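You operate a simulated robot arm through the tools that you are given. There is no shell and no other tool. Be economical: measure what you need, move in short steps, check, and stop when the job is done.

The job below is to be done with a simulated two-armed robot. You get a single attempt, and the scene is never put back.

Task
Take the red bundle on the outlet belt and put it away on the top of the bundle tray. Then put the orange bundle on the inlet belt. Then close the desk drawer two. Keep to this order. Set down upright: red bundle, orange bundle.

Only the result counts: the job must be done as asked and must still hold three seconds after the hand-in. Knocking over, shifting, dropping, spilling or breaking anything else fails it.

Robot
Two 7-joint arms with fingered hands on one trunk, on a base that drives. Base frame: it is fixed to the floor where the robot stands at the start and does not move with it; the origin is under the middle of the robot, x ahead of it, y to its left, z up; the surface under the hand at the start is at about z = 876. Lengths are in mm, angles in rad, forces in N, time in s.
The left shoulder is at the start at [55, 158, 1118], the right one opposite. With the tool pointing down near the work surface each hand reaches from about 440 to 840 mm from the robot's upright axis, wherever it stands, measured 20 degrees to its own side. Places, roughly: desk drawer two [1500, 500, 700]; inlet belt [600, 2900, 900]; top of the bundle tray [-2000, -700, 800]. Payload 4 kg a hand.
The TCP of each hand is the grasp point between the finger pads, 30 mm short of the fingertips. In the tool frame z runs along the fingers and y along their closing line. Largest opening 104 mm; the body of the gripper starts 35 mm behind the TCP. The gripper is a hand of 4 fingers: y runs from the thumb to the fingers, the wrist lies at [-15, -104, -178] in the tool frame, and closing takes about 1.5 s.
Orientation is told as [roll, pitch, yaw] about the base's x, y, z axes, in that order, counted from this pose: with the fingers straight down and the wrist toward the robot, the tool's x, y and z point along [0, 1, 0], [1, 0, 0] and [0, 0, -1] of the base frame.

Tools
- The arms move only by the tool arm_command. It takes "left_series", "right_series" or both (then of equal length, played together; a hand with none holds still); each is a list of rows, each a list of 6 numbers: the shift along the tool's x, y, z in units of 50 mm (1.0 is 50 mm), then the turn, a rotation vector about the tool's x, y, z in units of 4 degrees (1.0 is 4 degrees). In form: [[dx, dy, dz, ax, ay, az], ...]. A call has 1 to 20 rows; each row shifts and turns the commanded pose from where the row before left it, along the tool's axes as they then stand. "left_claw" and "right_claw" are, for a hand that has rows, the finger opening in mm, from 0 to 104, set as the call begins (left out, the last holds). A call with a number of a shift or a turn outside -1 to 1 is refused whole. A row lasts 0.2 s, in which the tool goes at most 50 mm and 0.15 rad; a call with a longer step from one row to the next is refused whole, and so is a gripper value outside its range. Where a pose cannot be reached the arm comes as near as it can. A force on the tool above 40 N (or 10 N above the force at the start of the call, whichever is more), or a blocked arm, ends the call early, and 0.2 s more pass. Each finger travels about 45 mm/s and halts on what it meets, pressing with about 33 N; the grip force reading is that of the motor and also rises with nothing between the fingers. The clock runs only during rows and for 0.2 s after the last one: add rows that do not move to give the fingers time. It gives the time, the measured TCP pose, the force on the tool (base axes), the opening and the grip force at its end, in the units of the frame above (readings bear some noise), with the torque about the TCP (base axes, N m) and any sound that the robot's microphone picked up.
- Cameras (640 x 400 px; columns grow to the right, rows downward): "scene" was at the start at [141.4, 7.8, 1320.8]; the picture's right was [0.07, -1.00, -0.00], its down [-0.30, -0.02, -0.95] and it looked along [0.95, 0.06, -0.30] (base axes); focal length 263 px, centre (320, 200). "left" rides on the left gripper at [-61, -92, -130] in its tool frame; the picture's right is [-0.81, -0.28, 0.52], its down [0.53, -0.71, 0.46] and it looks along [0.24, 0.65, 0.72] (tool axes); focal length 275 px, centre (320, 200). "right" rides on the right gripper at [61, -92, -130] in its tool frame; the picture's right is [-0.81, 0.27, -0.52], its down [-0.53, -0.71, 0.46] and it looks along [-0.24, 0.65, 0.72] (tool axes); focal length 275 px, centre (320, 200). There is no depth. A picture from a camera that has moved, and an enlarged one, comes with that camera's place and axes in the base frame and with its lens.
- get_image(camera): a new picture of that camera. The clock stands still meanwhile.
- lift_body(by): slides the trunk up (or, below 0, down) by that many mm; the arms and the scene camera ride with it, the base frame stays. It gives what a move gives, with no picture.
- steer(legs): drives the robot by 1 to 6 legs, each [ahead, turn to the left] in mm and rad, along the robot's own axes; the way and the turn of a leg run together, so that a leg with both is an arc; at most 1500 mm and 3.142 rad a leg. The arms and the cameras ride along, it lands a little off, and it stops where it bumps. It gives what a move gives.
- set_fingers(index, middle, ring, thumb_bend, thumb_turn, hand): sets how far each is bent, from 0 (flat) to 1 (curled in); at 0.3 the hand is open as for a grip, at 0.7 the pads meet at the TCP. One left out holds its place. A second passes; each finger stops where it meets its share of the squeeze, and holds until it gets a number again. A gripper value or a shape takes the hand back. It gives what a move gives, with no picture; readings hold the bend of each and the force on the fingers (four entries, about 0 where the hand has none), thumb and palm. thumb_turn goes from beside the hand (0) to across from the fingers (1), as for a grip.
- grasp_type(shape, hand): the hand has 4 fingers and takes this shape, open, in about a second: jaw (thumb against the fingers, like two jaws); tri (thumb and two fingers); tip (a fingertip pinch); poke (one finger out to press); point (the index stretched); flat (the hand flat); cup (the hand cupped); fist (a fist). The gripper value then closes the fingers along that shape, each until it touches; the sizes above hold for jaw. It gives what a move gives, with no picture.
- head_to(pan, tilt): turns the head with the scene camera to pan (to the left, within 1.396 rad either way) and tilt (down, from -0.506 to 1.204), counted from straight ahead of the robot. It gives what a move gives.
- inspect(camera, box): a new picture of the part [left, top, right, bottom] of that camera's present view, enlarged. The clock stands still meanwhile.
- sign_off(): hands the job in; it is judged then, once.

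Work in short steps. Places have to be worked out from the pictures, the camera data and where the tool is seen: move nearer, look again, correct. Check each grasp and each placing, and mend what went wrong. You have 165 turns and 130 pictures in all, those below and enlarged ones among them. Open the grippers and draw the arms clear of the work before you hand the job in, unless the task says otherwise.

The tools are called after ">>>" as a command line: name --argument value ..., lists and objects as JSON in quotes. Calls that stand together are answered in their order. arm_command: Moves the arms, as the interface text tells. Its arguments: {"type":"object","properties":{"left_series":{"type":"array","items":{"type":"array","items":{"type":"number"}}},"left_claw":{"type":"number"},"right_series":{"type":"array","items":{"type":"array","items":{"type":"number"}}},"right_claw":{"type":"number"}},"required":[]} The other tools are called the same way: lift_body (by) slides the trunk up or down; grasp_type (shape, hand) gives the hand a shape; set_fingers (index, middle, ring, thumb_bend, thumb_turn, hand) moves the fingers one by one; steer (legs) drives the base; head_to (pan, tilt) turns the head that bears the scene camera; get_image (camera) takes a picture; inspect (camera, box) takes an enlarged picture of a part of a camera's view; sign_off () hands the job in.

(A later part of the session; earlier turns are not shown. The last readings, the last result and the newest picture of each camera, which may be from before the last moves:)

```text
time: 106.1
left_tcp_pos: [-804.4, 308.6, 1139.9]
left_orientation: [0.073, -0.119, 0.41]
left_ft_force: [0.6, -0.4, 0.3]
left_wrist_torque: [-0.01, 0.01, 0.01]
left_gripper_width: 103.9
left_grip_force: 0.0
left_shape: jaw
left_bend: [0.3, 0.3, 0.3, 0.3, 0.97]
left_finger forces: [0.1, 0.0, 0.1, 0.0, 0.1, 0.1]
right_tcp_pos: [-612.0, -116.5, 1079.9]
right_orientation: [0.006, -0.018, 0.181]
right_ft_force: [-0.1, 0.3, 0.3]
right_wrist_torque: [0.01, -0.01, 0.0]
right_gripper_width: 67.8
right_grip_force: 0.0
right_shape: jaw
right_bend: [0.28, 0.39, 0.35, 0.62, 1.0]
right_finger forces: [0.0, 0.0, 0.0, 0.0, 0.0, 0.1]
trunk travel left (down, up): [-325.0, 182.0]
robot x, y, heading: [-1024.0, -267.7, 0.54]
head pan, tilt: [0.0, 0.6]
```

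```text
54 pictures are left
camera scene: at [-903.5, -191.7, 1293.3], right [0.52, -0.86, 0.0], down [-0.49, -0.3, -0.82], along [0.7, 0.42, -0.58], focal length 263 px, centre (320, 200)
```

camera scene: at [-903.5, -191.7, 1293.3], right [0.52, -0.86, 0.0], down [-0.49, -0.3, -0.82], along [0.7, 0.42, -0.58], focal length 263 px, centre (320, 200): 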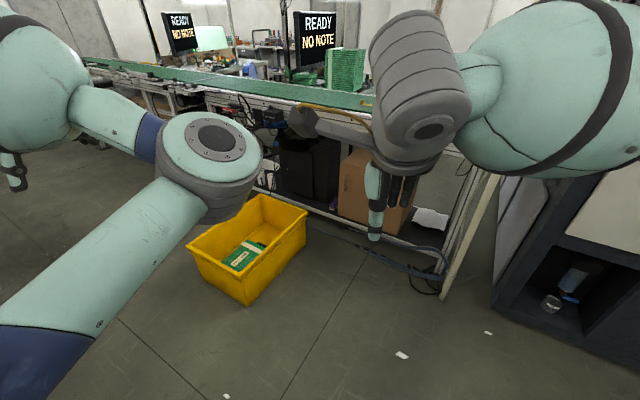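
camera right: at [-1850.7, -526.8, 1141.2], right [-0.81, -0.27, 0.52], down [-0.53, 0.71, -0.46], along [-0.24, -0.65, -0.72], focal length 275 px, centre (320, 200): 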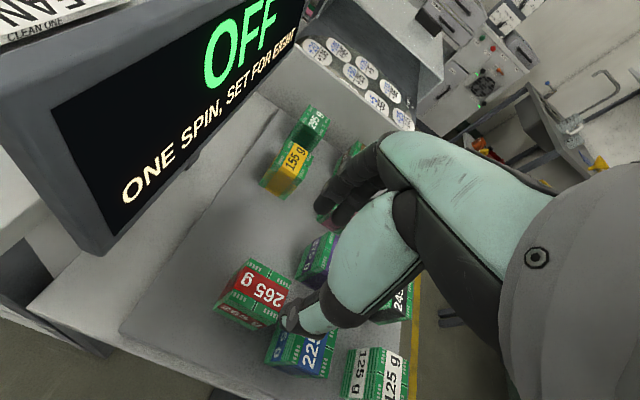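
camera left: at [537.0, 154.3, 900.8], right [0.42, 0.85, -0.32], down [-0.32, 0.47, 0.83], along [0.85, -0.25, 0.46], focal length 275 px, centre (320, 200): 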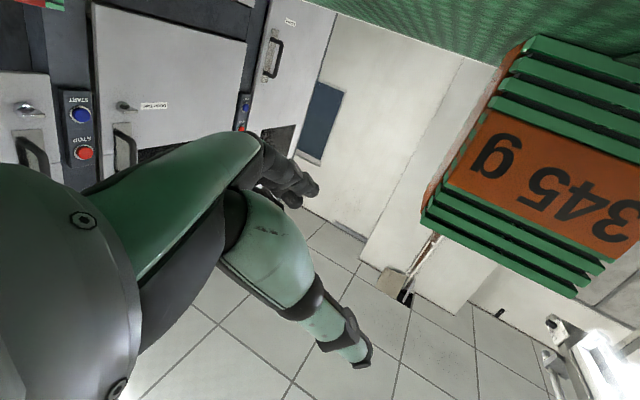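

A yellow crate sits on the floor left of the belt front (≈ x -390..270, y 560..1050), so I'll stand at y ≈ 150, between it and the pillar. Drive there in legs.

>>> steer --legs '[[0, 0.09], [710, 0], [0, -0.63], [300, 0]]'

>>> get_image --camera "scene"

>>> get_image --camera "right"

```text
time: 110.7
left_tcp_pos: [-330.8, 732.9, 1156.8]
left_orientation: [0.107, -0.158, 0.531]
left_ft_force: [0.9, -0.5, 0.1]
left_wrist_torque: [0.02, 0.07, 0.0]
left_gripper_width: 103.8
left_grip_force: 0.1
left_shape: jaw
left_bend: [0.3, 0.3, 0.3, 0.3, 0.98]
left_finger forces: [0.0, 0.0, 0.0, 0.0, 0.0, 0.0]
right_tcp_pos: [-93.5, 317.0, 1093.8]
right_orientation: [0.029, -0.049, 0.285]
right_ft_force: [0.0, 0.2, 0.4]
right_wrist_torque: [-0.02, 0.0, -0.03]
right_gripper_width: 67.8
right_grip_force: 0.3
right_shape: jaw
right_bend: [0.28, 0.39, 0.35, 0.62, 1.0]
right_finger forces: [0.1, 0.0, 0.0, 0.0, 0.0, 0.0]
trunk travel left (down, up): [-325.0, 182.0]
robot x, y, heading: [-452.0, 154.2, 0.64]
head pan, tilt: [0.0, 0.6]
stopped in leg 2: the robot was blocked; the commanded pose is now the measured one
```

```text
53 pictures are left
camera scene: at [-341.5, 237.8, 1293.0], right [0.6, -0.8, 0.0], down [-0.46, -0.34, -0.82], along [0.66, 0.49, -0.58], focal length 263 px, centre (320, 200)
```

scene: 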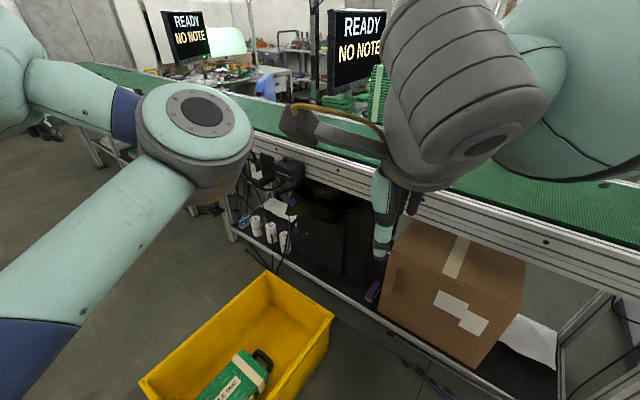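

```text
52 pictures are left
camera right: at [-203.3, 347.0, 1221.7], right [0.47, -0.72, 0.51], down [-0.52, -0.69, -0.5], along [0.72, -0.02, -0.7], focal length 275 px, centre (320, 200)
```

right: 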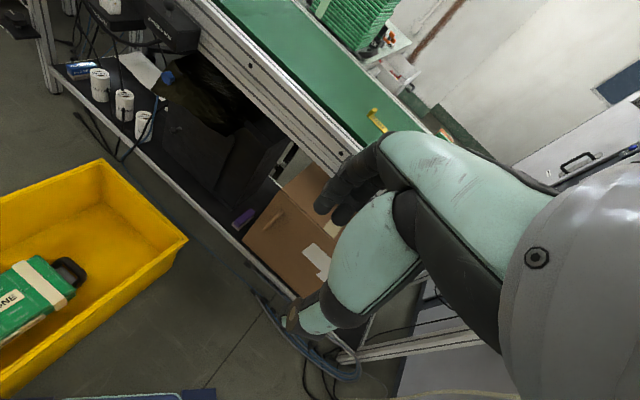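

The leg ended flagged "blocked" right at its end; crate corners computed before and after agree, so it doesn't seem shifted. Turn right to face the belt.

>>> steer --legs '[[0, -0.64]]'

>>> get_image --camera "scene"

```text
time: 113.1
left_tcp_pos: [-4.2, 543.6, 1157.0]
left_orientation: [0.13, -0.16, -0.108]
left_ft_force: [0.5, 0.2, 0.3]
left_wrist_torque: [-0.03, -0.03, 0.0]
left_gripper_width: 104.1
left_grip_force: 0.0
left_shape: jaw
left_bend: [0.3, 0.3, 0.3, 0.3, 0.97]
left_finger forces: [0.0, 0.0, 0.1, 0.0, 0.0, 0.0]
right_tcp_pos: [-68.1, 61.6, 1095.2]
right_orientation: [0.017, -0.058, -0.378]
right_ft_force: [0.4, -0.3, 0.1]
right_wrist_torque: [-0.02, 0.01, 0.03]
right_gripper_width: 68.0
right_grip_force: 0.1
right_shape: jaw
right_bend: [0.28, 0.39, 0.35, 0.62, 1.0]
right_finger forces: [0.1, 0.0, 0.0, 0.0, 0.0, 0.0]
trunk travel left (down, up): [-325.0, 182.0]
robot x, y, heading: [-450.3, 157.2, -0.017]
head pan, tilt: [0.0, 0.6]
```

```text
51 pictures are left
camera scene: at [-316.3, 158.2, 1293.3], right [-0.01, -1.0, 0.0], down [-0.58, 0.01, -0.82], along [0.82, -0.01, -0.58], focal length 263 px, centre (320, 200)
```

scene: 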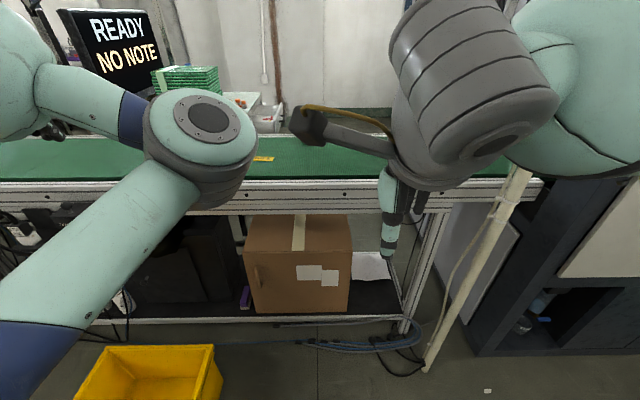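

Position is good. Before approaching, I extend the right hand forward-left and square it up so the elbow stays clear of the pillar, and try lowering the left hand.

>>> arm_command --right_series '[[0.47, 0.36, 0, 0.1, 0, -0.65], [0.47, 0.36, 0, 0.1, -0.03, -0.65], [0.47, 0.36, 0, 0.1, -0.03, -0.65], [0.47, 0.36, 0, 0.1, -0.03, -0.65], [0.47, 0.36, 0, 0.1, -0.03, -0.65], [0.47, 0.36, 0, 0.1, -0.03, -0.65], [0.47, 0.36, 0, 0.1, -0.03, -0.65], [0.47, 0.36, 0, 0.1, -0.03, -0.65]]' --left_series '[[0, 0, 0.3, 0, 0, 0], [0, 0, 0.3, 0, 0, 0], [0, 0, 0.3, 0, 0, 0], [0, 0, 0.3, 0, 0, 0], [0, 0, 0.3, 0, 0, 0], [0, 0, 0.3, 0, 0, 0], [0, 0, 0.3, 0, 0, 0], [0, 0, 0.3, 0, 0, 0]]'

>>> get_image --camera "scene"

```text
time: 114.9
left_tcp_pos: [4.8, 557.8, 1045.1]
left_orientation: [0.127, -0.175, -0.109]
left_ft_force: [0.7, 0.3, -0.3]
left_wrist_torque: [0.02, -0.02, -0.01]
left_gripper_width: 104.0
left_grip_force: 0.0
left_shape: jaw
left_bend: [0.3, 0.3, 0.3, 0.3, 0.97]
left_finger forces: [0.1, 0.1, 0.0, 0.0, 0.0, 0.1]
right_tcp_pos: [100.1, 214.5, 1107.2]
right_orientation: [-0.01, -0.016, -0.014]
right_ft_force: [-0.2, 0.0, -1.0]
right_wrist_torque: [0.0, 0.02, 0.01]
right_gripper_width: 68.1
right_grip_force: 0.1
right_shape: jaw
right_bend: [0.28, 0.39, 0.35, 0.61, 1.0]
right_finger forces: [0.1, 0.1, 0.1, 0.1, 0.0, 0.0]
trunk travel left (down, up): [-325.0, 182.0]
robot x, y, heading: [-450.8, 157.9, -0.016]
head pan, tilt: [0.0, 0.6]
```

```text
50 pictures are left
camera scene: at [-315.4, 159.4, 1293.2], right [-0.01, -1.0, 0.0], down [-0.58, 0.01, -0.82], along [0.82, -0.01, -0.58], focal length 263 px, centre (320, 200)
```

scene: 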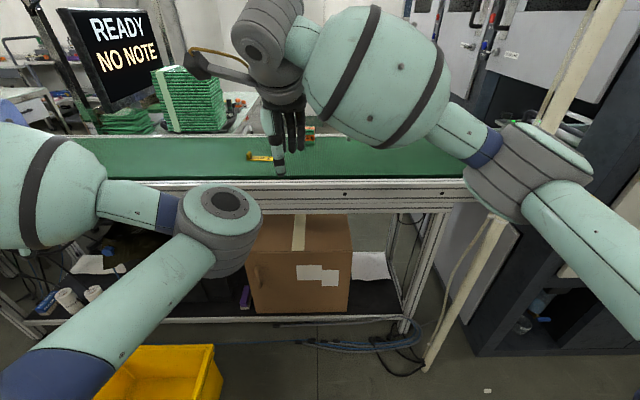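

The left arm obeys again at lower height. I pull the right hand another ~80 mm left so the elbow clears the pillar, then drive in 370 mm.

>>> arm_command --right_series '[[0.5, 0, 0, 0, 0, 0], [0.6, 0, 0, 0, 0, 0], [0.5, 0, 0, 0, 0, 0]]'

>>> steer --legs '[[370, 0.02]]'

>>> get_image --camera "scene"

>>> get_image --camera "right"

```text
time: 115.7
left_tcp_pos: [4.9, 556.4, 1047.0]
left_orientation: [0.129, -0.176, -0.108]
left_ft_force: [-0.1, -0.1, 0.6]
left_wrist_torque: [-0.07, 0.01, 0.04]
left_gripper_width: 104.0
left_grip_force: 0.0
left_shape: jaw
left_bend: [0.3, 0.3, 0.3, 0.3, 0.97]
left_finger forces: [0.0, 0.0, 0.0, 0.1, 0.0, 0.0]
right_tcp_pos: [99.5, 294.2, 1107.6]
right_orientation: [-0.011, -0.018, -0.014]
right_ft_force: [-0.5, 0.1, 0.1]
right_wrist_torque: [-0.04, 0.0, -0.01]
right_gripper_width: 68.5
right_grip_force: 0.0
right_shape: jaw
right_bend: [0.28, 0.39, 0.35, 0.61, 1.0]
right_finger forces: [0.1, 0.0, 0.0, 0.1, 0.0, 0.0]
trunk travel left (down, up): [-325.0, 182.0]
robot x, y, heading: [-454.0, 157.9, -0.017]
head pan, tilt: [0.0, 0.6]
```

```text
time: 118.2
left_tcp_pos: [368.3, 558.5, 1045.7]
left_orientation: [0.129, -0.173, -0.097]
left_ft_force: [-0.3, 0.0, 0.2]
left_wrist_torque: [0.0, 0.05, -0.01]
left_gripper_width: 104.1
left_grip_force: 0.1
left_shape: jaw
left_bend: [0.3, 0.3, 0.3, 0.3, 0.97]
left_finger forces: [0.0, 0.0, 0.1, 0.0, 0.0, 0.0]
right_tcp_pos: [465.8, 297.0, 1107.7]
right_orientation: [-0.009, -0.016, -0.002]
right_ft_force: [-0.2, -1.3, 0.0]
right_wrist_torque: [-0.01, -0.01, 0.0]
right_gripper_width: 67.8
right_grip_force: 0.0
right_shape: jaw
right_bend: [0.28, 0.39, 0.35, 0.61, 1.0]
right_finger forces: [0.0, 0.0, 0.0, 0.0, 0.0, 0.0]
trunk travel left (down, up): [-325.0, 182.0]
robot x, y, heading: [-80.6, 153.0, -0.001]
head pan, tilt: [0.0, 0.6]
```

```text
49 pictures are left
camera scene: at [52.7, 156.3, 1293.2], right [0.0, -1.0, 0.0], down [-0.58, 0.0, -0.82], along [0.82, 0.0, -0.58], focal length 263 px, centre (320, 200)
```

scene: 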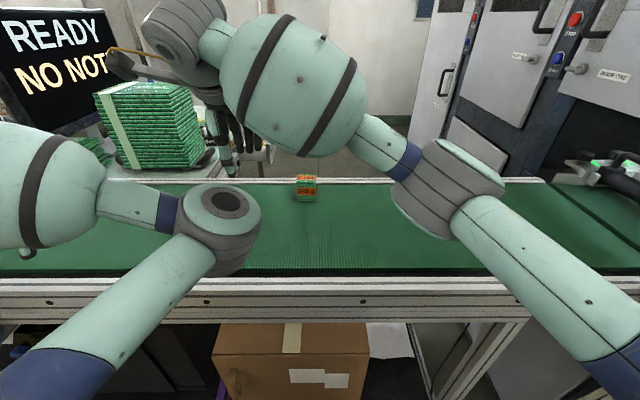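

```text
48 pictures are left
camera right: at [372.8, 360.6, 1236.4], right [0.26, -0.81, 0.53], down [-0.71, -0.54, -0.46], along [0.66, -0.25, -0.71], focal length 275 px, centre (320, 200)
```

right: 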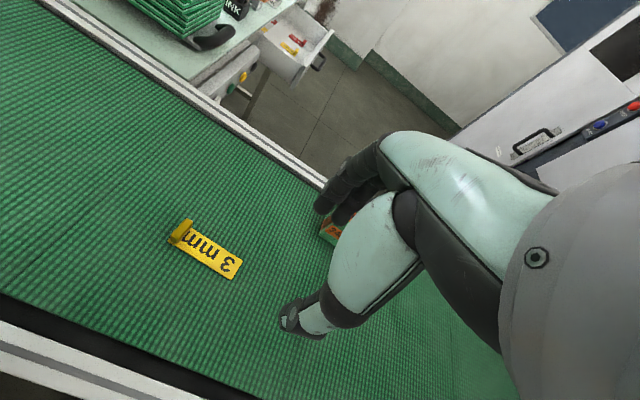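

Clean approach. Zoom on the orange bundle to get its pose.

>>> inspect --camera "scene" --box '[270, 160, 350, 220]'

```text
6.67 times, centred on (310, 190) of scene
camera zoom: at [52.7, 156.3, 1293.2], right [0.0, -1.0, 0.0], down [-0.58, 0.0, -0.82], along [0.82, 0.0, -0.58], focal length 1754 px, centre (387, 267)
```

zoom: 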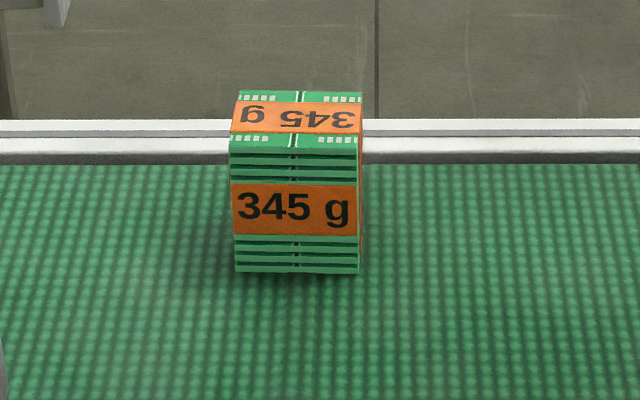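

Orange: centre about [656,193], yaw ≈ 0. Move the right hand over it with fingers fully open.

>>> arm_command --right_series '[[-0.295, 0.546, 0.1, 0.2, 0.1, 0], [-0.295, 0.546, 0.2, 0, 0, 0], [-0.295, 0.546, 0.2, 0, 0, 0], [-0.295, 0.546, 0.2, 0, 0, 0], [-0.295, 0.546, 0.2, 0, 0, 0], [-0.295, 0.546, 0.2, 0, 0, 0], [-0.295, 0.546, 0.2, 0, 0, 0], [0, 0, 0, 0, 0, 0]]' --right_claw 104

>>> get_image --camera "right"

```text
time: 120.0
left_tcp_pos: [356.0, 564.4, 1052.1]
left_orientation: [0.153, -0.189, -0.077]
left_ft_force: [0.4, -0.2, 0.3]
left_wrist_torque: [-0.03, 0.04, -0.03]
left_gripper_width: 103.9
left_grip_force: 0.1
left_shape: jaw
left_bend: [0.3, 0.3, 0.3, 0.3, 0.97]
left_finger forces: [0.0, 0.0, 0.0, 0.0, 0.0, 0.0]
right_tcp_pos: [647.1, 191.6, 1054.7]
right_orientation: [-0.003, -0.016, -0.002]
right_ft_force: [0.2, -1.0, -0.3]
right_wrist_torque: [0.02, 0.02, -0.02]
right_gripper_width: 103.5
right_grip_force: 0.1
right_shape: jaw
right_bend: [0.3, 0.3, 0.3, 0.3, 0.98]
right_finger forces: [0.1, 0.1, 0.0, 0.0, 0.0, 0.0]
trunk travel left (down, up): [-325.0, 182.0]
robot x, y, heading: [-85.7, 159.8, 0.001]
head pan, tilt: [0.0, 0.6]
```

```text
46 pictures are left
camera right: at [553.4, 255.8, 1184.2], right [0.27, -0.81, 0.52], down [-0.71, -0.53, -0.46], along [0.66, -0.25, -0.71], focal length 275 px, centre (320, 200)
```

right: 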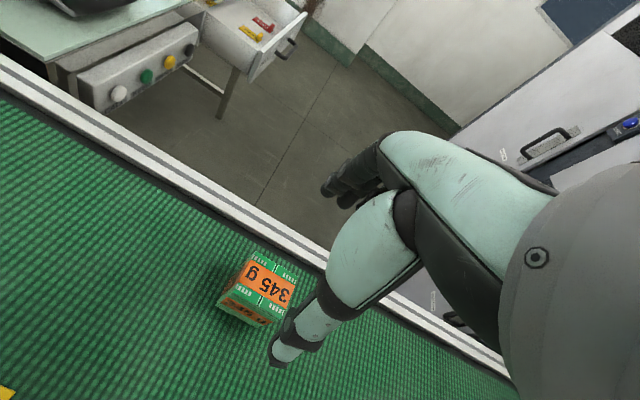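

The hand sits about 8 mm short in x; I correct and descend to TCP z ≈ 920.

>>> arm_command --right_series '[[0.04, 0.16, 0.2, 0.23, 0, 0], [0, 0, 0.5, 0, 0, 0], [0, 0, 0.5, 0, 0, 0], [0, 0, 0.5, 0, 0, 0], [0, 0, 0.5, 0, 0, 0], [0, 0, 0.4, 0, 0, 0], [0, 0, 0, 0, 0, 0]]'

>>> get_image --camera "right"

>>> get_image --camera "scene"

```text
time: 121.6
left_tcp_pos: [357.2, 564.6, 1051.8]
left_orientation: [0.151, -0.188, -0.078]
left_ft_force: [0.5, -0.4, -0.4]
left_wrist_torque: [-0.01, 0.0, 0.04]
left_gripper_width: 104.2
left_grip_force: 0.0
left_shape: jaw
left_bend: [0.3, 0.3, 0.3, 0.3, 0.97]
left_finger forces: [0.0, 0.0, 0.0, 0.1, 0.0, 0.0]
right_tcp_pos: [656.5, 194.7, 922.9]
right_orientation: [-0.002, 0.0, -0.002]
right_ft_force: [0.2, 0.2, 0.9]
right_wrist_torque: [-0.02, -0.03, 0.0]
right_gripper_width: 103.7
right_grip_force: 0.1
right_shape: jaw
right_bend: [0.3, 0.3, 0.3, 0.3, 0.98]
right_finger forces: [0.0, 0.1, 0.1, 0.0, 0.0, 0.1]
trunk travel left (down, up): [-325.0, 182.0]
robot x, y, heading: [-84.3, 158.1, -0.004]
head pan, tilt: [0.0, 0.6]
```

```text
45 pictures are left
camera right: at [564.6, 258.2, 1053.8], right [0.27, -0.81, 0.52], down [-0.71, -0.53, -0.45], along [0.64, -0.25, -0.72], focal length 275 px, centre (320, 200)
```

right: 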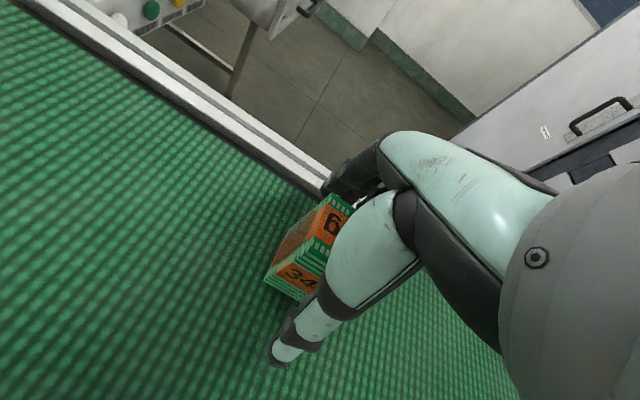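

```text
44 pictures are left
camera scene: at [52.3, 156.2, 1293.3], right [0.0, -1.0, 0.0], down [-0.58, 0.0, -0.82], along [0.82, 0.0, -0.58], focal length 263 px, centre (320, 200)
```

scene: 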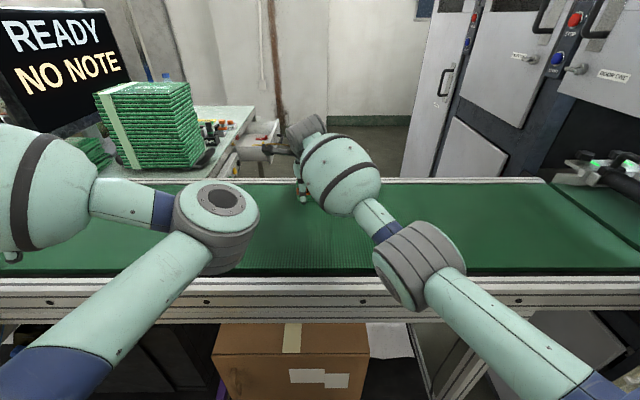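

Same view as with the red grasp. Close on the orange bundle and lift.

>>> arm_command --right_series '[[0, 0, 0, 0, 0, 0], [0, 0, 0, 0, 0, 0], [0, 0, 0, 0, 0, 0], [0, 0, 0, 0, 0, 0], [0, 0, 0, 0, 0, 0], [0, 0, 0, 0, 0, 0], [0, 0, 0, 0, 0, 0], [0, 0, 0, 0, 0, 0], [0, 0, 0, 0, 0, 0]]' --right_claw 15

>>> arm_command --right_series '[[0, 0, -0.3, 0, 0, 0], [0, 0, -0.5, 0, 0, 0], [0, 0, -0.5, 0, 0, 0], [0, 0, -0.5, 0, 0, 0], [0, 0, -0.5, 0, 0, 0], [0, 0, -0.4, 0, 0, 0], [0, 0, 0, 0, 0, 0]]'

>>> get_image --camera "right"

```text
time: 123.6
left_tcp_pos: [355.4, 564.9, 1051.9]
left_orientation: [0.152, -0.189, -0.077]
left_ft_force: [-0.1, 0.3, -0.1]
left_wrist_torque: [-0.02, -0.02, -0.01]
left_gripper_width: 103.9
left_grip_force: 0.1
left_shape: jaw
left_bend: [0.3, 0.3, 0.3, 0.3, 0.97]
left_finger forces: [0.1, 0.0, 0.0, 0.0, 0.1, 0.0]
right_tcp_pos: [655.5, 193.3, 923.3]
right_orientation: [-0.002, 0.001, -0.002]
right_ft_force: [-1.2, -0.5, 0.1]
right_wrist_torque: [-0.01, 0.04, 0.04]
right_gripper_width: 37.9
right_grip_force: 33.2
right_shape: jaw
right_bend: [0.74, 0.53, 0.51, 0.72, 1.0]
right_finger forces: [16.9, 8.7, 4.0, 0.0, 30.2, 0.1]
trunk travel left (down, up): [-325.0, 182.0]
robot x, y, heading: [-85.5, 156.3, -0.002]
head pan, tilt: [0.0, 0.6]
```

```text
time: 125.2
left_tcp_pos: [356.4, 564.7, 1051.7]
left_orientation: [0.151, -0.189, -0.078]
left_ft_force: [0.0, -0.2, 0.7]
left_wrist_torque: [-0.01, -0.04, 0.05]
left_gripper_width: 104.2
left_grip_force: 0.1
left_shape: jaw
left_bend: [0.3, 0.3, 0.3, 0.3, 0.97]
left_finger forces: [0.0, 0.0, 0.0, 0.0, 0.1, 0.1]
right_tcp_pos: [658.1, 195.5, 1058.7]
right_orientation: [-0.001, 0.001, -0.002]
right_ft_force: [0.2, -0.1, -2.6]
right_wrist_torque: [0.03, 0.02, 0.01]
right_gripper_width: 37.7
right_grip_force: 32.8
right_shape: jaw
right_bend: [0.74, 0.53, 0.52, 0.72, 1.0]
right_finger forces: [17.7, 8.5, 4.1, 0.1, 30.2, 0.0]
trunk travel left (down, up): [-325.0, 182.0]
robot x, y, heading: [-82.0, 156.5, 0.006]
head pan, tilt: [0.0, 0.6]
```

```text
43 pictures are left
camera right: at [566.3, 257.9, 1189.7], right [0.27, -0.81, 0.52], down [-0.72, -0.53, -0.45], along [0.64, -0.25, -0.73], focal length 275 px, centre (320, 200)
```

right: 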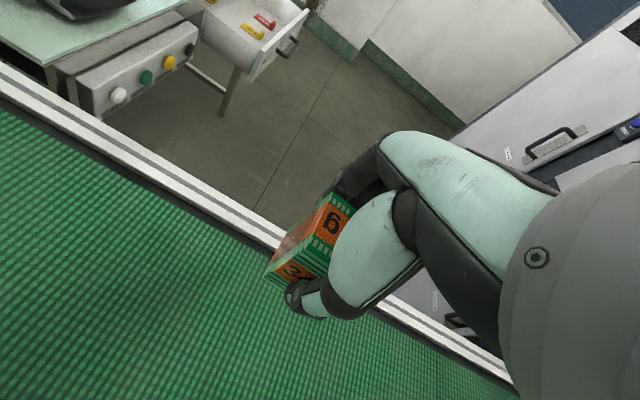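

Orange held (38 mm, 33 N). I bring the hand back toward the body, then back away from the belt 690 mm.

>>> arm_command --right_series '[[0.2, -0.3, -0.05, 0, 0, 0], [0.25, -0.5, -0.05, 0, 0, 0], [0.25, -0.5, -0.05, 0, 0, 0], [0.25, -0.5, -0.05, 0, 0, 0], [0.25, -0.5, -0.05, 0, 0, 0], [0.2, -0.5, 0, 0, 0, 0]]'

>>> steer --legs '[[-700, 0]]'

>>> steer --legs '[[0, 1.571]]'

>>> get_image --camera "scene"

```text
time: 126.6
left_tcp_pos: [356.1, 564.2, 1051.0]
left_orientation: [0.15, -0.188, -0.076]
left_ft_force: [0.7, 0.1, 0.8]
left_wrist_torque: [0.0, 0.01, 0.01]
left_gripper_width: 104.2
left_grip_force: 0.1
left_shape: jaw
left_bend: [0.3, 0.3, 0.3, 0.3, 0.97]
left_finger forces: [0.0, 0.0, 0.0, 0.0, 0.0, 0.0]
right_tcp_pos: [514.1, 265.5, 1072.2]
right_orientation: [-0.001, 0.001, 0.0]
right_ft_force: [-0.3, 0.5, -2.6]
right_wrist_torque: [0.0, 0.01, 0.01]
right_gripper_width: 37.8
right_grip_force: 32.8
right_shape: jaw
right_bend: [0.74, 0.53, 0.52, 0.72, 1.0]
right_finger forces: [17.7, 8.5, 4.0, 0.0, 30.3, 0.1]
trunk travel left (down, up): [-325.0, 182.0]
robot x, y, heading: [-82.9, 151.4, -0.001]
head pan, tilt: [0.0, 0.6]
```

```text
time: 130.6
left_tcp_pos: [-344.6, 566.8, 1051.0]
left_orientation: [0.153, -0.19, -0.066]
left_ft_force: [0.4, -0.1, 0.2]
left_wrist_torque: [0.01, 0.01, -0.04]
left_gripper_width: 103.9
left_grip_force: 0.1
left_shape: jaw
left_bend: [0.3, 0.3, 0.3, 0.3, 0.97]
left_finger forces: [0.1, 0.1, 0.0, 0.0, 0.1, 0.1]
right_tcp_pos: [-184.9, 270.7, 1072.2]
right_orientation: [-0.001, 0.001, 0.007]
right_ft_force: [0.7, 0.5, -2.2]
right_wrist_torque: [0.02, 0.0, 0.01]
right_gripper_width: 38.1
right_grip_force: 33.2
right_shape: jaw
right_bend: [0.74, 0.53, 0.52, 0.72, 1.0]
right_finger forces: [17.8, 8.5, 3.9, 0.0, 30.2, 0.0]
trunk travel left (down, up): [-325.0, 182.0]
robot x, y, heading: [-784.9, 153.8, 0.009]
head pan, tilt: [0.0, 0.6]
```

```text
time: 135.4
left_tcp_pos: [-1187.6, 583.7, 1056.2]
left_orientation: [0.151, -0.203, 1.487]
left_ft_force: [0.9, -0.1, -1.1]
left_wrist_torque: [-0.01, 0.0, 0.0]
left_gripper_width: 103.9
left_grip_force: 0.1
left_shape: jaw
left_bend: [0.3, 0.3, 0.3, 0.3, 0.98]
left_finger forces: [0.1, 0.1, 0.1, 0.0, 0.0, 0.1]
right_tcp_pos: [-888.0, 740.1, 1080.2]
right_orientation: [0.002, -0.012, 1.56]
right_ft_force: [0.1, -0.4, -2.8]
right_wrist_torque: [0.01, 0.05, 0.02]
right_gripper_width: 37.1
right_grip_force: 32.3
right_shape: jaw
right_bend: [0.74, 0.53, 0.53, 0.73, 0.99]
right_finger forces: [17.8, 8.4, 4.2, 0.0, 30.3, 0.0]
trunk travel left (down, up): [-325.0, 182.0]
robot x, y, heading: [-766.2, 153.7, 1.563]
head pan, tilt: [0.0, 0.6]
```

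```text
42 pictures are left
camera scene: at [-764.5, 291.5, 1293.2], right [1.0, -0.01, 0.0], down [-0.01, -0.58, -0.82], along [0.01, 0.82, -0.58], focal length 263 px, centre (320, 200)
```

scene: 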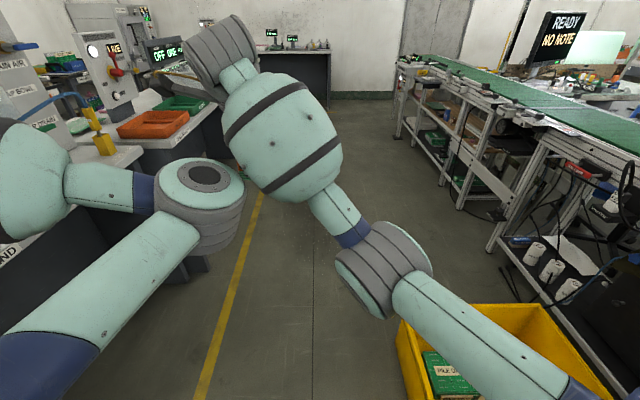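

Path ahead along the aisle is clear. I tuck the left hand inward away from the bench, then drive up the aisle.

>>> arm_command --left_series '[[-0.4, 0, 0, 0, 0, 0], [-0.6, 0, 0, 0, 0, 0], [-0.6, 0, 0, 0, 0, 0], [-0.6, 0, 0, 0, 0, 0], [-0.4, 0, 0, 0, 0, 0]]'

>>> steer --legs '[[0, 0.02], [1400, 0]]'

>>> get_image --camera "scene"

```text
time: 136.6
left_tcp_pos: [-1174.7, 568.4, 1056.2]
left_orientation: [0.153, -0.215, 1.505]
left_ft_force: [0.4, 0.3, -0.4]
left_wrist_torque: [0.04, 0.04, 0.01]
left_gripper_width: 104.1
left_grip_force: 0.1
left_shape: jaw
left_bend: [0.3, 0.3, 0.3, 0.3, 0.98]
left_finger forces: [0.0, 0.0, 0.0, 0.0, 0.0, 0.0]
left hand out of reach, approached as far as the arm can: row 2, 3, 4, 5
right_tcp_pos: [-866.8, 740.4, 1081.8]
right_orientation: [-0.002, -0.015, 1.517]
right_ft_force: [1.1, 0.6, -3.5]
right_wrist_torque: [-0.02, -0.01, 0.0]
right_gripper_width: 37.0
right_grip_force: 33.2
right_shape: jaw
right_bend: [0.74, 0.53, 0.54, 0.73, 0.99]
right_finger forces: [18.4, 8.6, 4.3, 0.1, 31.4, 0.1]
trunk travel left (down, up): [-325.0, 182.0]
robot x, y, heading: [-769.0, 153.3, 1.56]
head pan, tilt: [0.0, 0.6]
```

```text
time: 144.3
left_tcp_pos: [-1222.9, 1932.0, 1057.4]
left_orientation: [0.154, -0.213, 1.546]
left_ft_force: [-0.6, 0.0, 0.2]
left_wrist_torque: [-0.02, -0.02, -0.03]
left_gripper_width: 103.7
left_grip_force: 0.0
left_shape: jaw
left_bend: [0.3, 0.3, 0.3, 0.3, 0.98]
left_finger forces: [0.1, 0.0, 0.0, 0.1, 0.0, 0.0]
right_tcp_pos: [-926.5, 2117.2, 1086.0]
right_orientation: [0.011, -0.016, 1.568]
right_ft_force: [-0.6, 0.7, -1.4]
right_wrist_torque: [-0.04, 0.01, -0.02]
right_gripper_width: 37.2
right_grip_force: 33.0
right_shape: jaw
right_bend: [0.74, 0.53, 0.54, 0.73, 0.99]
right_finger forces: [18.3, 8.7, 4.4, 0.0, 31.3, 0.0]
trunk travel left (down, up): [-325.0, 182.0]
robot x, y, heading: [-797.1, 1533.9, 1.605]
head pan, tilt: [0.0, 0.6]
```

```text
41 pictures are left
camera scene: at [-802.0, 1673.0, 1293.2], right [1.0, 0.03, 0.0], down [0.02, -0.58, -0.82], along [-0.03, 0.82, -0.58], focal length 263 px, centre (320, 200)
```

scene: 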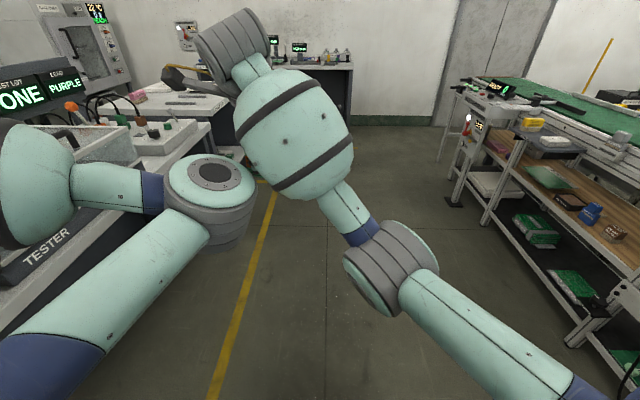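

Belt 2's front legs are at x ≈ 415. I take a diagonal toward [-200,2600] and look at the inlet belt from there.

>>> steer --legs '[[0, -0.55], [1150, 0], [0, -0.6]]'

>>> get_image --camera "scene"

```text
time: 145.2
left_tcp_pos: [-1207.9, 1908.5, 1073.0]
left_orientation: [0.174, -0.25, 1.527]
left_ft_force: [1.4, -0.5, 0.5]
left_wrist_torque: [0.0, 0.05, 0.01]
left_gripper_width: 104.0
left_grip_force: 0.0
left_shape: jaw
left_bend: [0.3, 0.3, 0.3, 0.3, 0.98]
left_finger forces: [0.0, 0.1, 0.0, 0.1, 0.0, 0.0]
right_tcp_pos: [-904.6, 2081.5, 1110.8]
right_orientation: [0.03, -0.072, 1.542]
right_ft_force: [0.0, -1.0, -4.3]
right_wrist_torque: [0.06, 0.0, 0.01]
right_gripper_width: 36.7
right_grip_force: 32.9
right_shape: jaw
right_bend: [0.74, 0.54, 0.56, 0.73, 0.97]
right_finger forces: [19.5, 8.1, 4.4, 0.0, 32.4, 0.0]
trunk travel left (down, up): [-325.0, 182.0]
robot x, y, heading: [-794.7, 1535.2, 1.564]
head pan, tilt: [0.0, 0.6]
stopped in leg 1: the robot was blocked; the commanded pose is now the measured one
```

```text
40 pictures are left
camera scene: at [-793.7, 1671.0, 1293.4], right [1.0, -0.01, 0.0], down [-0.01, -0.58, -0.82], along [0.0, 0.82, -0.58], focal length 263 px, centre (320, 200)
```

scene: 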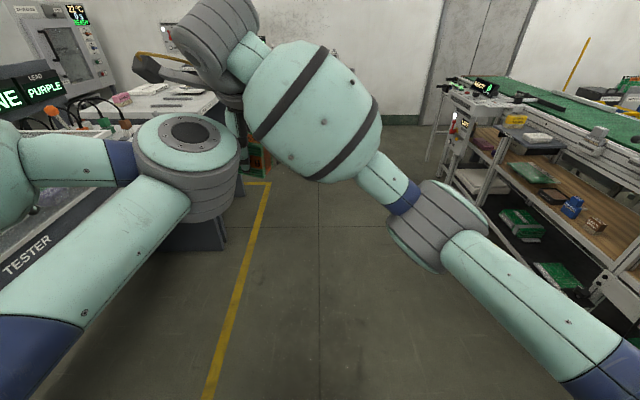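

The turn was flagged blocked at once. I check the left hand's surroundings.

>>> get_image --camera "left"

```text
39 pictures are left
camera left: at [-1131.3, 1786.0, 1164.9], right [0.7, -0.14, -0.7], down [-0.63, -0.58, -0.52], along [-0.33, 0.81, -0.49], focal length 275 px, centre (320, 200)
```

left: 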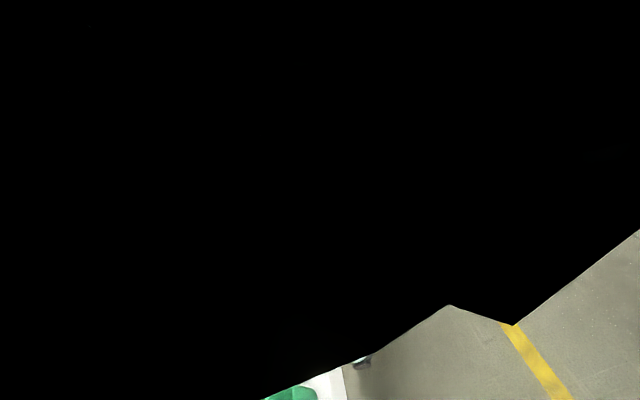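

The left camera is covered by something black right against it. I look left with the head to see what the left hand is near.

>>> head_to --pan 0.75 --tilt 0.4

>>> get_image --camera "scene"

```text
time: 146.3
left_tcp_pos: [-1209.2, 1910.1, 1071.0]
left_orientation: [0.168, -0.248, 1.525]
left_ft_force: [-0.9, 0.5, 0.6]
left_wrist_torque: [-0.06, 0.02, 0.01]
left_gripper_width: 103.9
left_grip_force: 0.1
left_shape: jaw
left_bend: [0.3, 0.3, 0.3, 0.3, 0.98]
left_finger forces: [0.0, 0.0, 0.0, 0.0, 0.1, 0.0]
right_tcp_pos: [-906.9, 2085.5, 1110.9]
right_orientation: [0.027, -0.076, 1.535]
right_ft_force: [-0.5, 0.9, -2.0]
right_wrist_torque: [0.0, -0.03, 0.01]
right_gripper_width: 36.9
right_grip_force: 32.1
right_shape: jaw
right_bend: [0.74, 0.54, 0.56, 0.73, 0.97]
right_finger forces: [19.6, 8.1, 4.4, 0.0, 32.4, 0.1]
trunk travel left (down, up): [-325.0, 182.0]
robot x, y, heading: [-796.1, 1536.6, 1.561]
head pan, tilt: [0.75, 0.4]
```

```text
38 pictures are left
camera scene: at [-859.9, 1652.5, 1311.8], right [0.74, 0.68, -0.01], down [0.26, -0.3, -0.92], along [-0.62, 0.67, -0.4], focal length 263 px, centre (320, 200)
```

scene: 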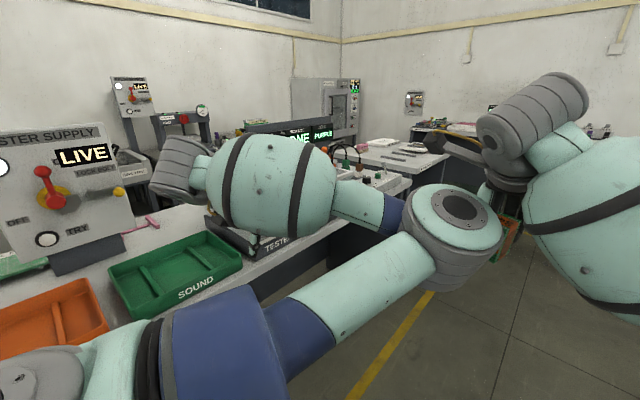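

The left wrist is folded against its own forearm (the black is its own arm), with the elbow turned inward. I'll make room: shift the right hand to its own side, levelled, then unfold the left hand forward.

>>> arm_command --right_series '[[-0.4, 0, 0.1, 0.2, -0.1, 0], [-0.7, 0, 0.1, 0.3, -0.1, 0], [-0.7, 0, 0.1, 0.3, -0.1, 0], [-0.7, 0, 0.1, 0.28, -0.1, 0], [-0.7, 0, 0.1, 0, 0, 0], [-0.7, 0, 0.1, 0, 0, 0], [-0.7, 0, 0.1, 0, 0, 0]]' --left_series '[[0, 0.2, 0, 0, 0, 0], [0, 0.3, 0, 0, 0, 0], [0, 0.4, 0, 0, 0, 0], [0, 0.4, 0, 0, 0, 0], [0, 0.4, 0, 0, 0, 0], [0, 0.4, 0, 0, 0, 0], [0, 0.4, 0, 0, 0, 0]]'

>>> get_image --camera "scene"

```text
time: 147.9
left_tcp_pos: [-1196.4, 2030.9, 1104.3]
left_orientation: [0.154, -0.258, 1.504]
left_ft_force: [0.6, 0.5, -0.1]
left_wrist_torque: [0.01, 0.0, 0.04]
left_gripper_width: 104.1
left_grip_force: 0.1
left_shape: jaw
left_bend: [0.3, 0.3, 0.3, 0.3, 0.98]
left_finger forces: [0.0, 0.0, 0.0, 0.1, 0.0, 0.0]
right_tcp_pos: [-670.3, 2070.1, 1076.9]
right_orientation: [-0.022, 0.016, 1.522]
right_ft_force: [0.6, -1.1, -2.2]
right_wrist_torque: [0.01, 0.02, -0.01]
right_gripper_width: 36.8
right_grip_force: 33.3
right_shape: jaw
right_bend: [0.74, 0.54, 0.56, 0.73, 0.97]
right_finger forces: [19.5, 8.2, 4.5, 0.0, 32.1, 0.0]
trunk travel left (down, up): [-325.0, 182.0]
robot x, y, heading: [-798.3, 1532.7, 1.56]
head pan, tilt: [0.75, 0.4]
```

```text
37 pictures are left
camera scene: at [-858.4, 1653.0, 1311.8], right [0.74, 0.68, -0.01], down [0.26, -0.3, -0.92], along [-0.62, 0.67, -0.4], focal length 263 px, centre (320, 200)
```

scene: 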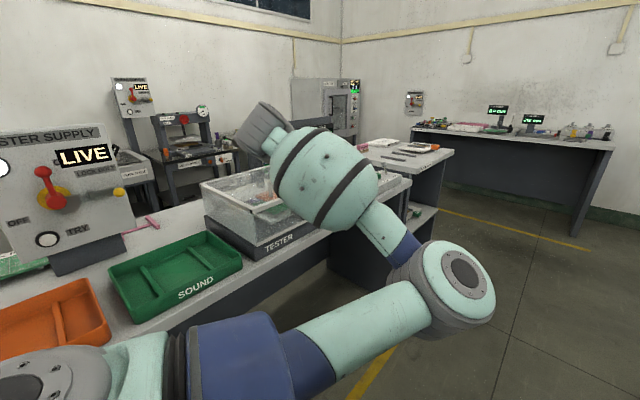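

The left arm unfolds properly. Continue bringing the left hand forward, inward and a bit down.

>>> arm_command --left_series '[[-0.3, 0.4, 0.1, 0, 0, 0], [-0.4, 0.42, 0.12, 0, -0.3, 0], [-0.4, 0.42, 0.12, 0.5, -0.3, 0], [-0.4, 0.42, 0.12, 0.5, -0.3, 0], [-0.4, 0.42, 0.12, 0.5, -0.3, 0], [-0.4, 0.3, 0.12, 0.5, -0.3, 0], [-0.4, 0.2, 0.12, 0.5, -0.3, 0], [-0.4, 0.1, 0.12, 0.5, -0.3, 0]]'

>>> head_to --pan 0 --tilt 0.5

>>> get_image --camera "scene"

```text
time: 149.7
left_tcp_pos: [-1036.7, 2165.2, 1071.0]
left_orientation: [0.004, -0.044, 1.519]
left_ft_force: [1.1, 0.4, 0.5]
left_wrist_torque: [-0.01, -0.01, -0.02]
left_gripper_width: 103.8
left_grip_force: 0.1
left_shape: jaw
left_bend: [0.3, 0.3, 0.3, 0.3, 0.98]
left_finger forces: [0.0, 0.0, 0.0, 0.0, 0.1, 0.0]
right_tcp_pos: [-672.3, 2071.1, 1077.6]
right_orientation: [-0.021, 0.015, 1.521]
right_ft_force: [0.1, -0.6, -2.2]
right_wrist_torque: [0.01, -0.01, -0.04]
right_gripper_width: 37.0
right_grip_force: 32.6
right_shape: jaw
right_bend: [0.74, 0.54, 0.56, 0.73, 0.97]
right_finger forces: [19.6, 8.1, 4.5, 0.0, 32.1, 0.0]
trunk travel left (down, up): [-325.0, 182.0]
robot x, y, heading: [-795.7, 1534.9, 1.56]
head pan, tilt: [0.75, 0.4]
```

```text
time: 150.8
left_tcp_pos: [-1037.3, 2165.8, 1071.2]
left_orientation: [0.001, -0.047, 1.518]
left_ft_force: [-0.4, 0.1, 1.1]
left_wrist_torque: [-0.03, 0.0, 0.0]
left_gripper_width: 104.0
left_grip_force: 0.1
left_shape: jaw
left_bend: [0.3, 0.3, 0.3, 0.3, 0.98]
left_finger forces: [0.1, 0.0, 0.1, 0.0, 0.0, 0.0]
right_tcp_pos: [-671.5, 2070.3, 1076.4]
right_orientation: [-0.022, 0.016, 1.521]
right_ft_force: [0.6, 0.4, -1.2]
right_wrist_torque: [0.01, -0.02, -0.01]
right_gripper_width: 36.9
right_grip_force: 32.6
right_shape: jaw
right_bend: [0.74, 0.54, 0.56, 0.73, 0.97]
right_finger forces: [19.6, 8.1, 4.5, 0.1, 32.1, 0.0]
trunk travel left (down, up): [-325.0, 182.0]
robot x, y, heading: [-800.7, 1535.4, 1.567]
head pan, tilt: [0.0, 0.499]
```

```text
36 pictures are left
camera scene: at [-796.5, 1675.6, 1302.3], right [1.0, -0.01, 0.0], down [0.0, -0.49, -0.87], along [0.0, 0.87, -0.49], focal length 263 px, centre (320, 200)
```

scene: 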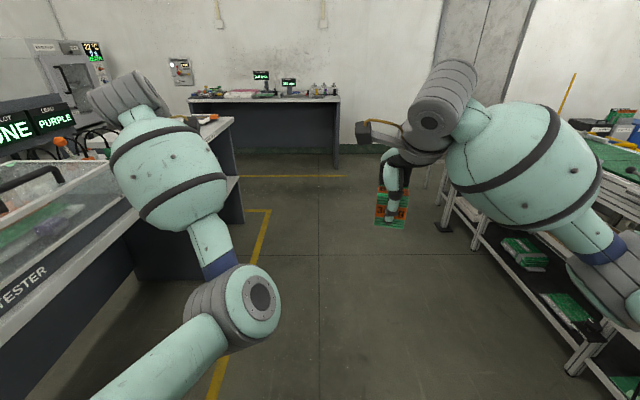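

Both arms are in normal postures now. Diagonal drive toward the inlet belt.

>>> steer --legs '[[0, -0.5], [1100, 0], [0, -1.06]]'

>>> get_image --camera "scene"

```text
time: 161.5
left_tcp_pos: [376.4, 2754.2, 1071.7]
left_orientation: [0.002, -0.047, -0.03]
left_ft_force: [0.0, -0.6, -0.4]
left_wrist_torque: [-0.01, -0.02, -0.01]
left_gripper_width: 104.2
left_grip_force: 0.0
left_shape: jaw
left_bend: [0.3, 0.3, 0.3, 0.3, 0.98]
left_finger forces: [0.1, 0.0, 0.0, 0.0, 0.0, 0.0]
right_tcp_pos: [289.3, 2386.9, 1077.5]
right_orientation: [-0.02, 0.015, -0.03]
right_ft_force: [-0.2, 0.5, -1.6]
right_wrist_torque: [0.03, -0.02, -0.01]
right_gripper_width: 36.8
right_grip_force: 33.2
right_shape: jaw
right_bend: [0.74, 0.54, 0.56, 0.73, 0.97]
right_finger forces: [18.7, 7.6, 4.2, 0.1, 30.5, 0.0]
trunk travel left (down, up): [-325.0, 182.0]
robot x, y, heading: [-246.5, 2512.4, 0.017]
head pan, tilt: [0.0, 0.499]
```

```text
35 pictures are left
camera scene: at [-109.9, 2517.2, 1302.3], right [0.02, -1.0, 0.0], down [-0.49, -0.01, -0.87], along [0.87, 0.01, -0.49], focal length 263 px, centre (320, 200)
```

scene: 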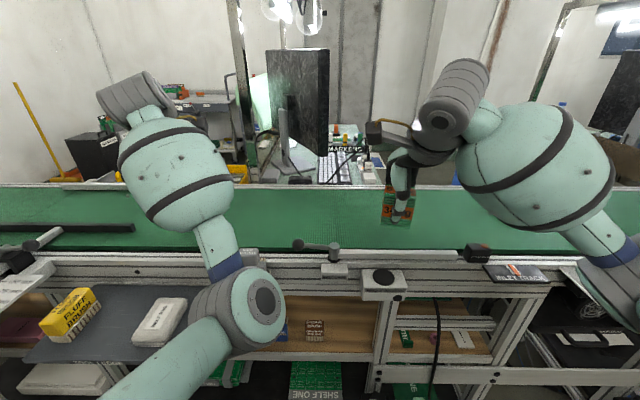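

I'm in front of the inlet belt ("INLET TRACK"). Its green surface is clear around y ≈ 2600. I drive 130 mm closer.

>>> steer --legs '[[130, 0]]'

>>> arm_command --right_series '[[0.4, 0.3, 0, -0.2, 0.2, 0], [0.6, 0.5, 0, 0, 0.1, 0], [0.6, 0.5, 0, 0, 0, 0], [0.6, 0.5, 0, 0, 0, 0], [0.6, 0.5, 0, 0, 0, 0], [0.6, 0.5, 0.1, 0, 0, 0], [0.5, 0.4, 0.1, 0, 0, 0], [0, 0, 0, 0, 0, 0]]'

>>> get_image --camera "scene"

>>> get_image --camera "right"

```text
time: 162.8
left_tcp_pos: [495.9, 2756.0, 1079.0]
left_orientation: [0.001, -0.06, -0.031]
left_ft_force: [0.0, 0.4, 0.5]
left_wrist_torque: [0.01, 0.01, -0.02]
left_gripper_width: 104.3
left_grip_force: 0.0
left_shape: jaw
left_bend: [0.3, 0.3, 0.3, 0.3, 0.97]
left_finger forces: [0.0, 0.1, 0.0, 0.0, 0.0, 0.0]
right_tcp_pos: [409.3, 2390.6, 1084.9]
right_orientation: [-0.015, -0.003, -0.024]
right_ft_force: [0.9, -0.6, -2.1]
right_wrist_torque: [0.01, -0.01, 0.03]
right_gripper_width: 36.7
right_grip_force: 33.1
right_shape: jaw
right_bend: [0.74, 0.54, 0.56, 0.74, 0.97]
right_finger forces: [19.5, 8.7, 4.7, 0.1, 32.9, 0.0]
trunk travel left (down, up): [-325.0, 182.0]
robot x, y, heading: [-115.7, 2514.5, 0.012]
head pan, tilt: [0.0, 0.499]
```

```text
time: 164.6
left_tcp_pos: [482.8, 2754.6, 1088.3]
left_orientation: [0.0, -0.073, -0.032]
left_ft_force: [-0.5, 0.3, -0.2]
left_wrist_torque: [-0.01, 0.04, 0.0]
left_gripper_width: 104.1
left_grip_force: 0.1
left_shape: jaw
left_bend: [0.3, 0.3, 0.3, 0.3, 0.97]
left_finger forces: [0.0, 0.0, 0.0, 0.0, 0.0, 0.1]
right_tcp_pos: [561.5, 2581.5, 1086.9]
right_orientation: [0.006, -0.03, -0.024]
right_ft_force: [-0.3, -0.7, -2.5]
right_wrist_torque: [0.0, 0.03, 0.02]
right_gripper_width: 36.8
right_grip_force: 32.9
right_shape: jaw
right_bend: [0.74, 0.54, 0.56, 0.74, 0.97]
right_finger forces: [19.0, 8.5, 4.7, 0.0, 32.1, 0.0]
trunk travel left (down, up): [-325.0, 182.0]
robot x, y, heading: [-118.5, 2513.9, 0.018]
head pan, tilt: [0.0, 0.499]
```

```text
34 pictures are left
camera scene: at [22.5, 2518.4, 1302.3], right [0.01, -1.0, 0.0], down [-0.49, -0.01, -0.87], along [0.87, 0.01, -0.49], focal length 263 px, centre (320, 200)
```

scene: 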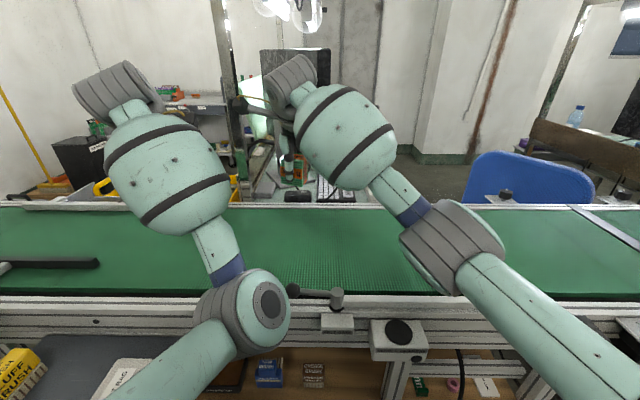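

```text
33 pictures are left
camera right: at [467.5, 2645.4, 1215.7], right [0.24, -0.82, 0.52], down [-0.71, -0.51, -0.48], along [0.66, -0.25, -0.71], focal length 275 px, centre (320, 200)
```

right: 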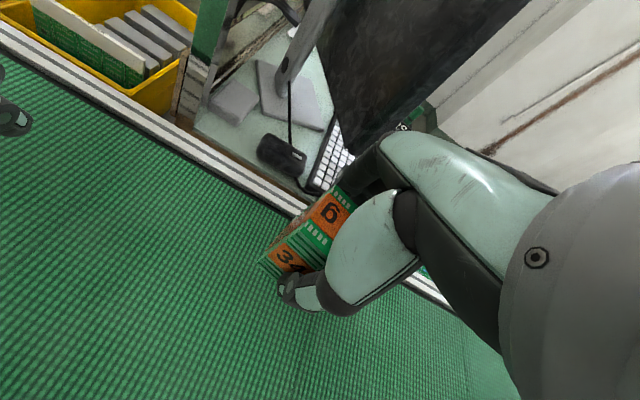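

The right hand with the orange bundle is above the belt's middle. I level and descend to TCP z ≈ 975.

>>> arm_command --right_series '[[0, 0.1, 0, 0.43, -0.09, 0], [0, 0.1, 0.4, 0, 0, 0], [0, 0, 0.5, 0, 0, 0], [0, 0, 0.5, 0, 0, 0], [0, 0, 0.5, 0, 0, 0], [0, 0, 0.34, 0, 0, 0], [0, 0, 0, 0, 0, 0]]'

>>> inspect --camera "scene" --box '[220, 100, 400, 250]'

```text
time: 166.2
left_tcp_pos: [481.7, 2755.6, 1086.9]
left_orientation: [0.001, -0.073, -0.032]
left_ft_force: [0.1, 1.0, 0.2]
left_wrist_torque: [-0.02, -0.01, 0.0]
left_gripper_width: 103.7
left_grip_force: 0.1
left_shape: jaw
left_bend: [0.3, 0.3, 0.3, 0.3, 0.97]
left_finger forces: [0.1, 0.0, 0.1, 0.0, 0.0, 0.1]
right_tcp_pos: [570.7, 2581.6, 974.0]
right_orientation: [0.003, 0.0, -0.024]
right_ft_force: [0.9, 0.6, -2.4]
right_wrist_torque: [0.0, -0.01, 0.0]
right_gripper_width: 36.6
right_grip_force: 33.1
right_shape: jaw
right_bend: [0.74, 0.54, 0.56, 0.74, 0.97]
right_finger forces: [19.0, 8.3, 4.7, 0.1, 32.0, 0.0]
trunk travel left (down, up): [-325.0, 182.0]
robot x, y, heading: [-116.4, 2512.9, 0.013]
head pan, tilt: [0.0, 0.499]
```

```text
2.67 times, centred on (310, 175) of scene
camera zoom: at [22.5, 2519.3, 1302.3], right [0.01, -1.0, 0.0], down [-0.49, -0.01, -0.87], along [0.87, 0.01, -0.49], focal length 702 px, centre (347, 267)
```

zoom: 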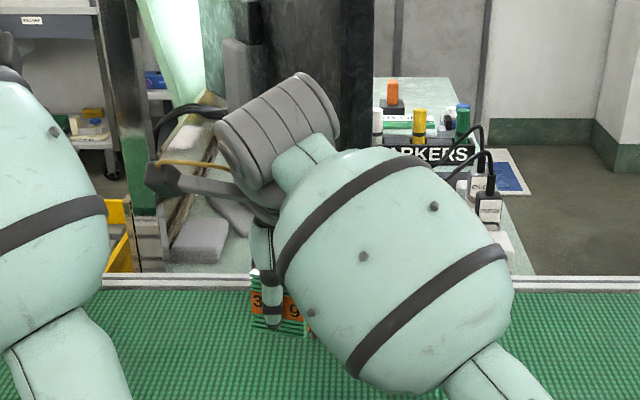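

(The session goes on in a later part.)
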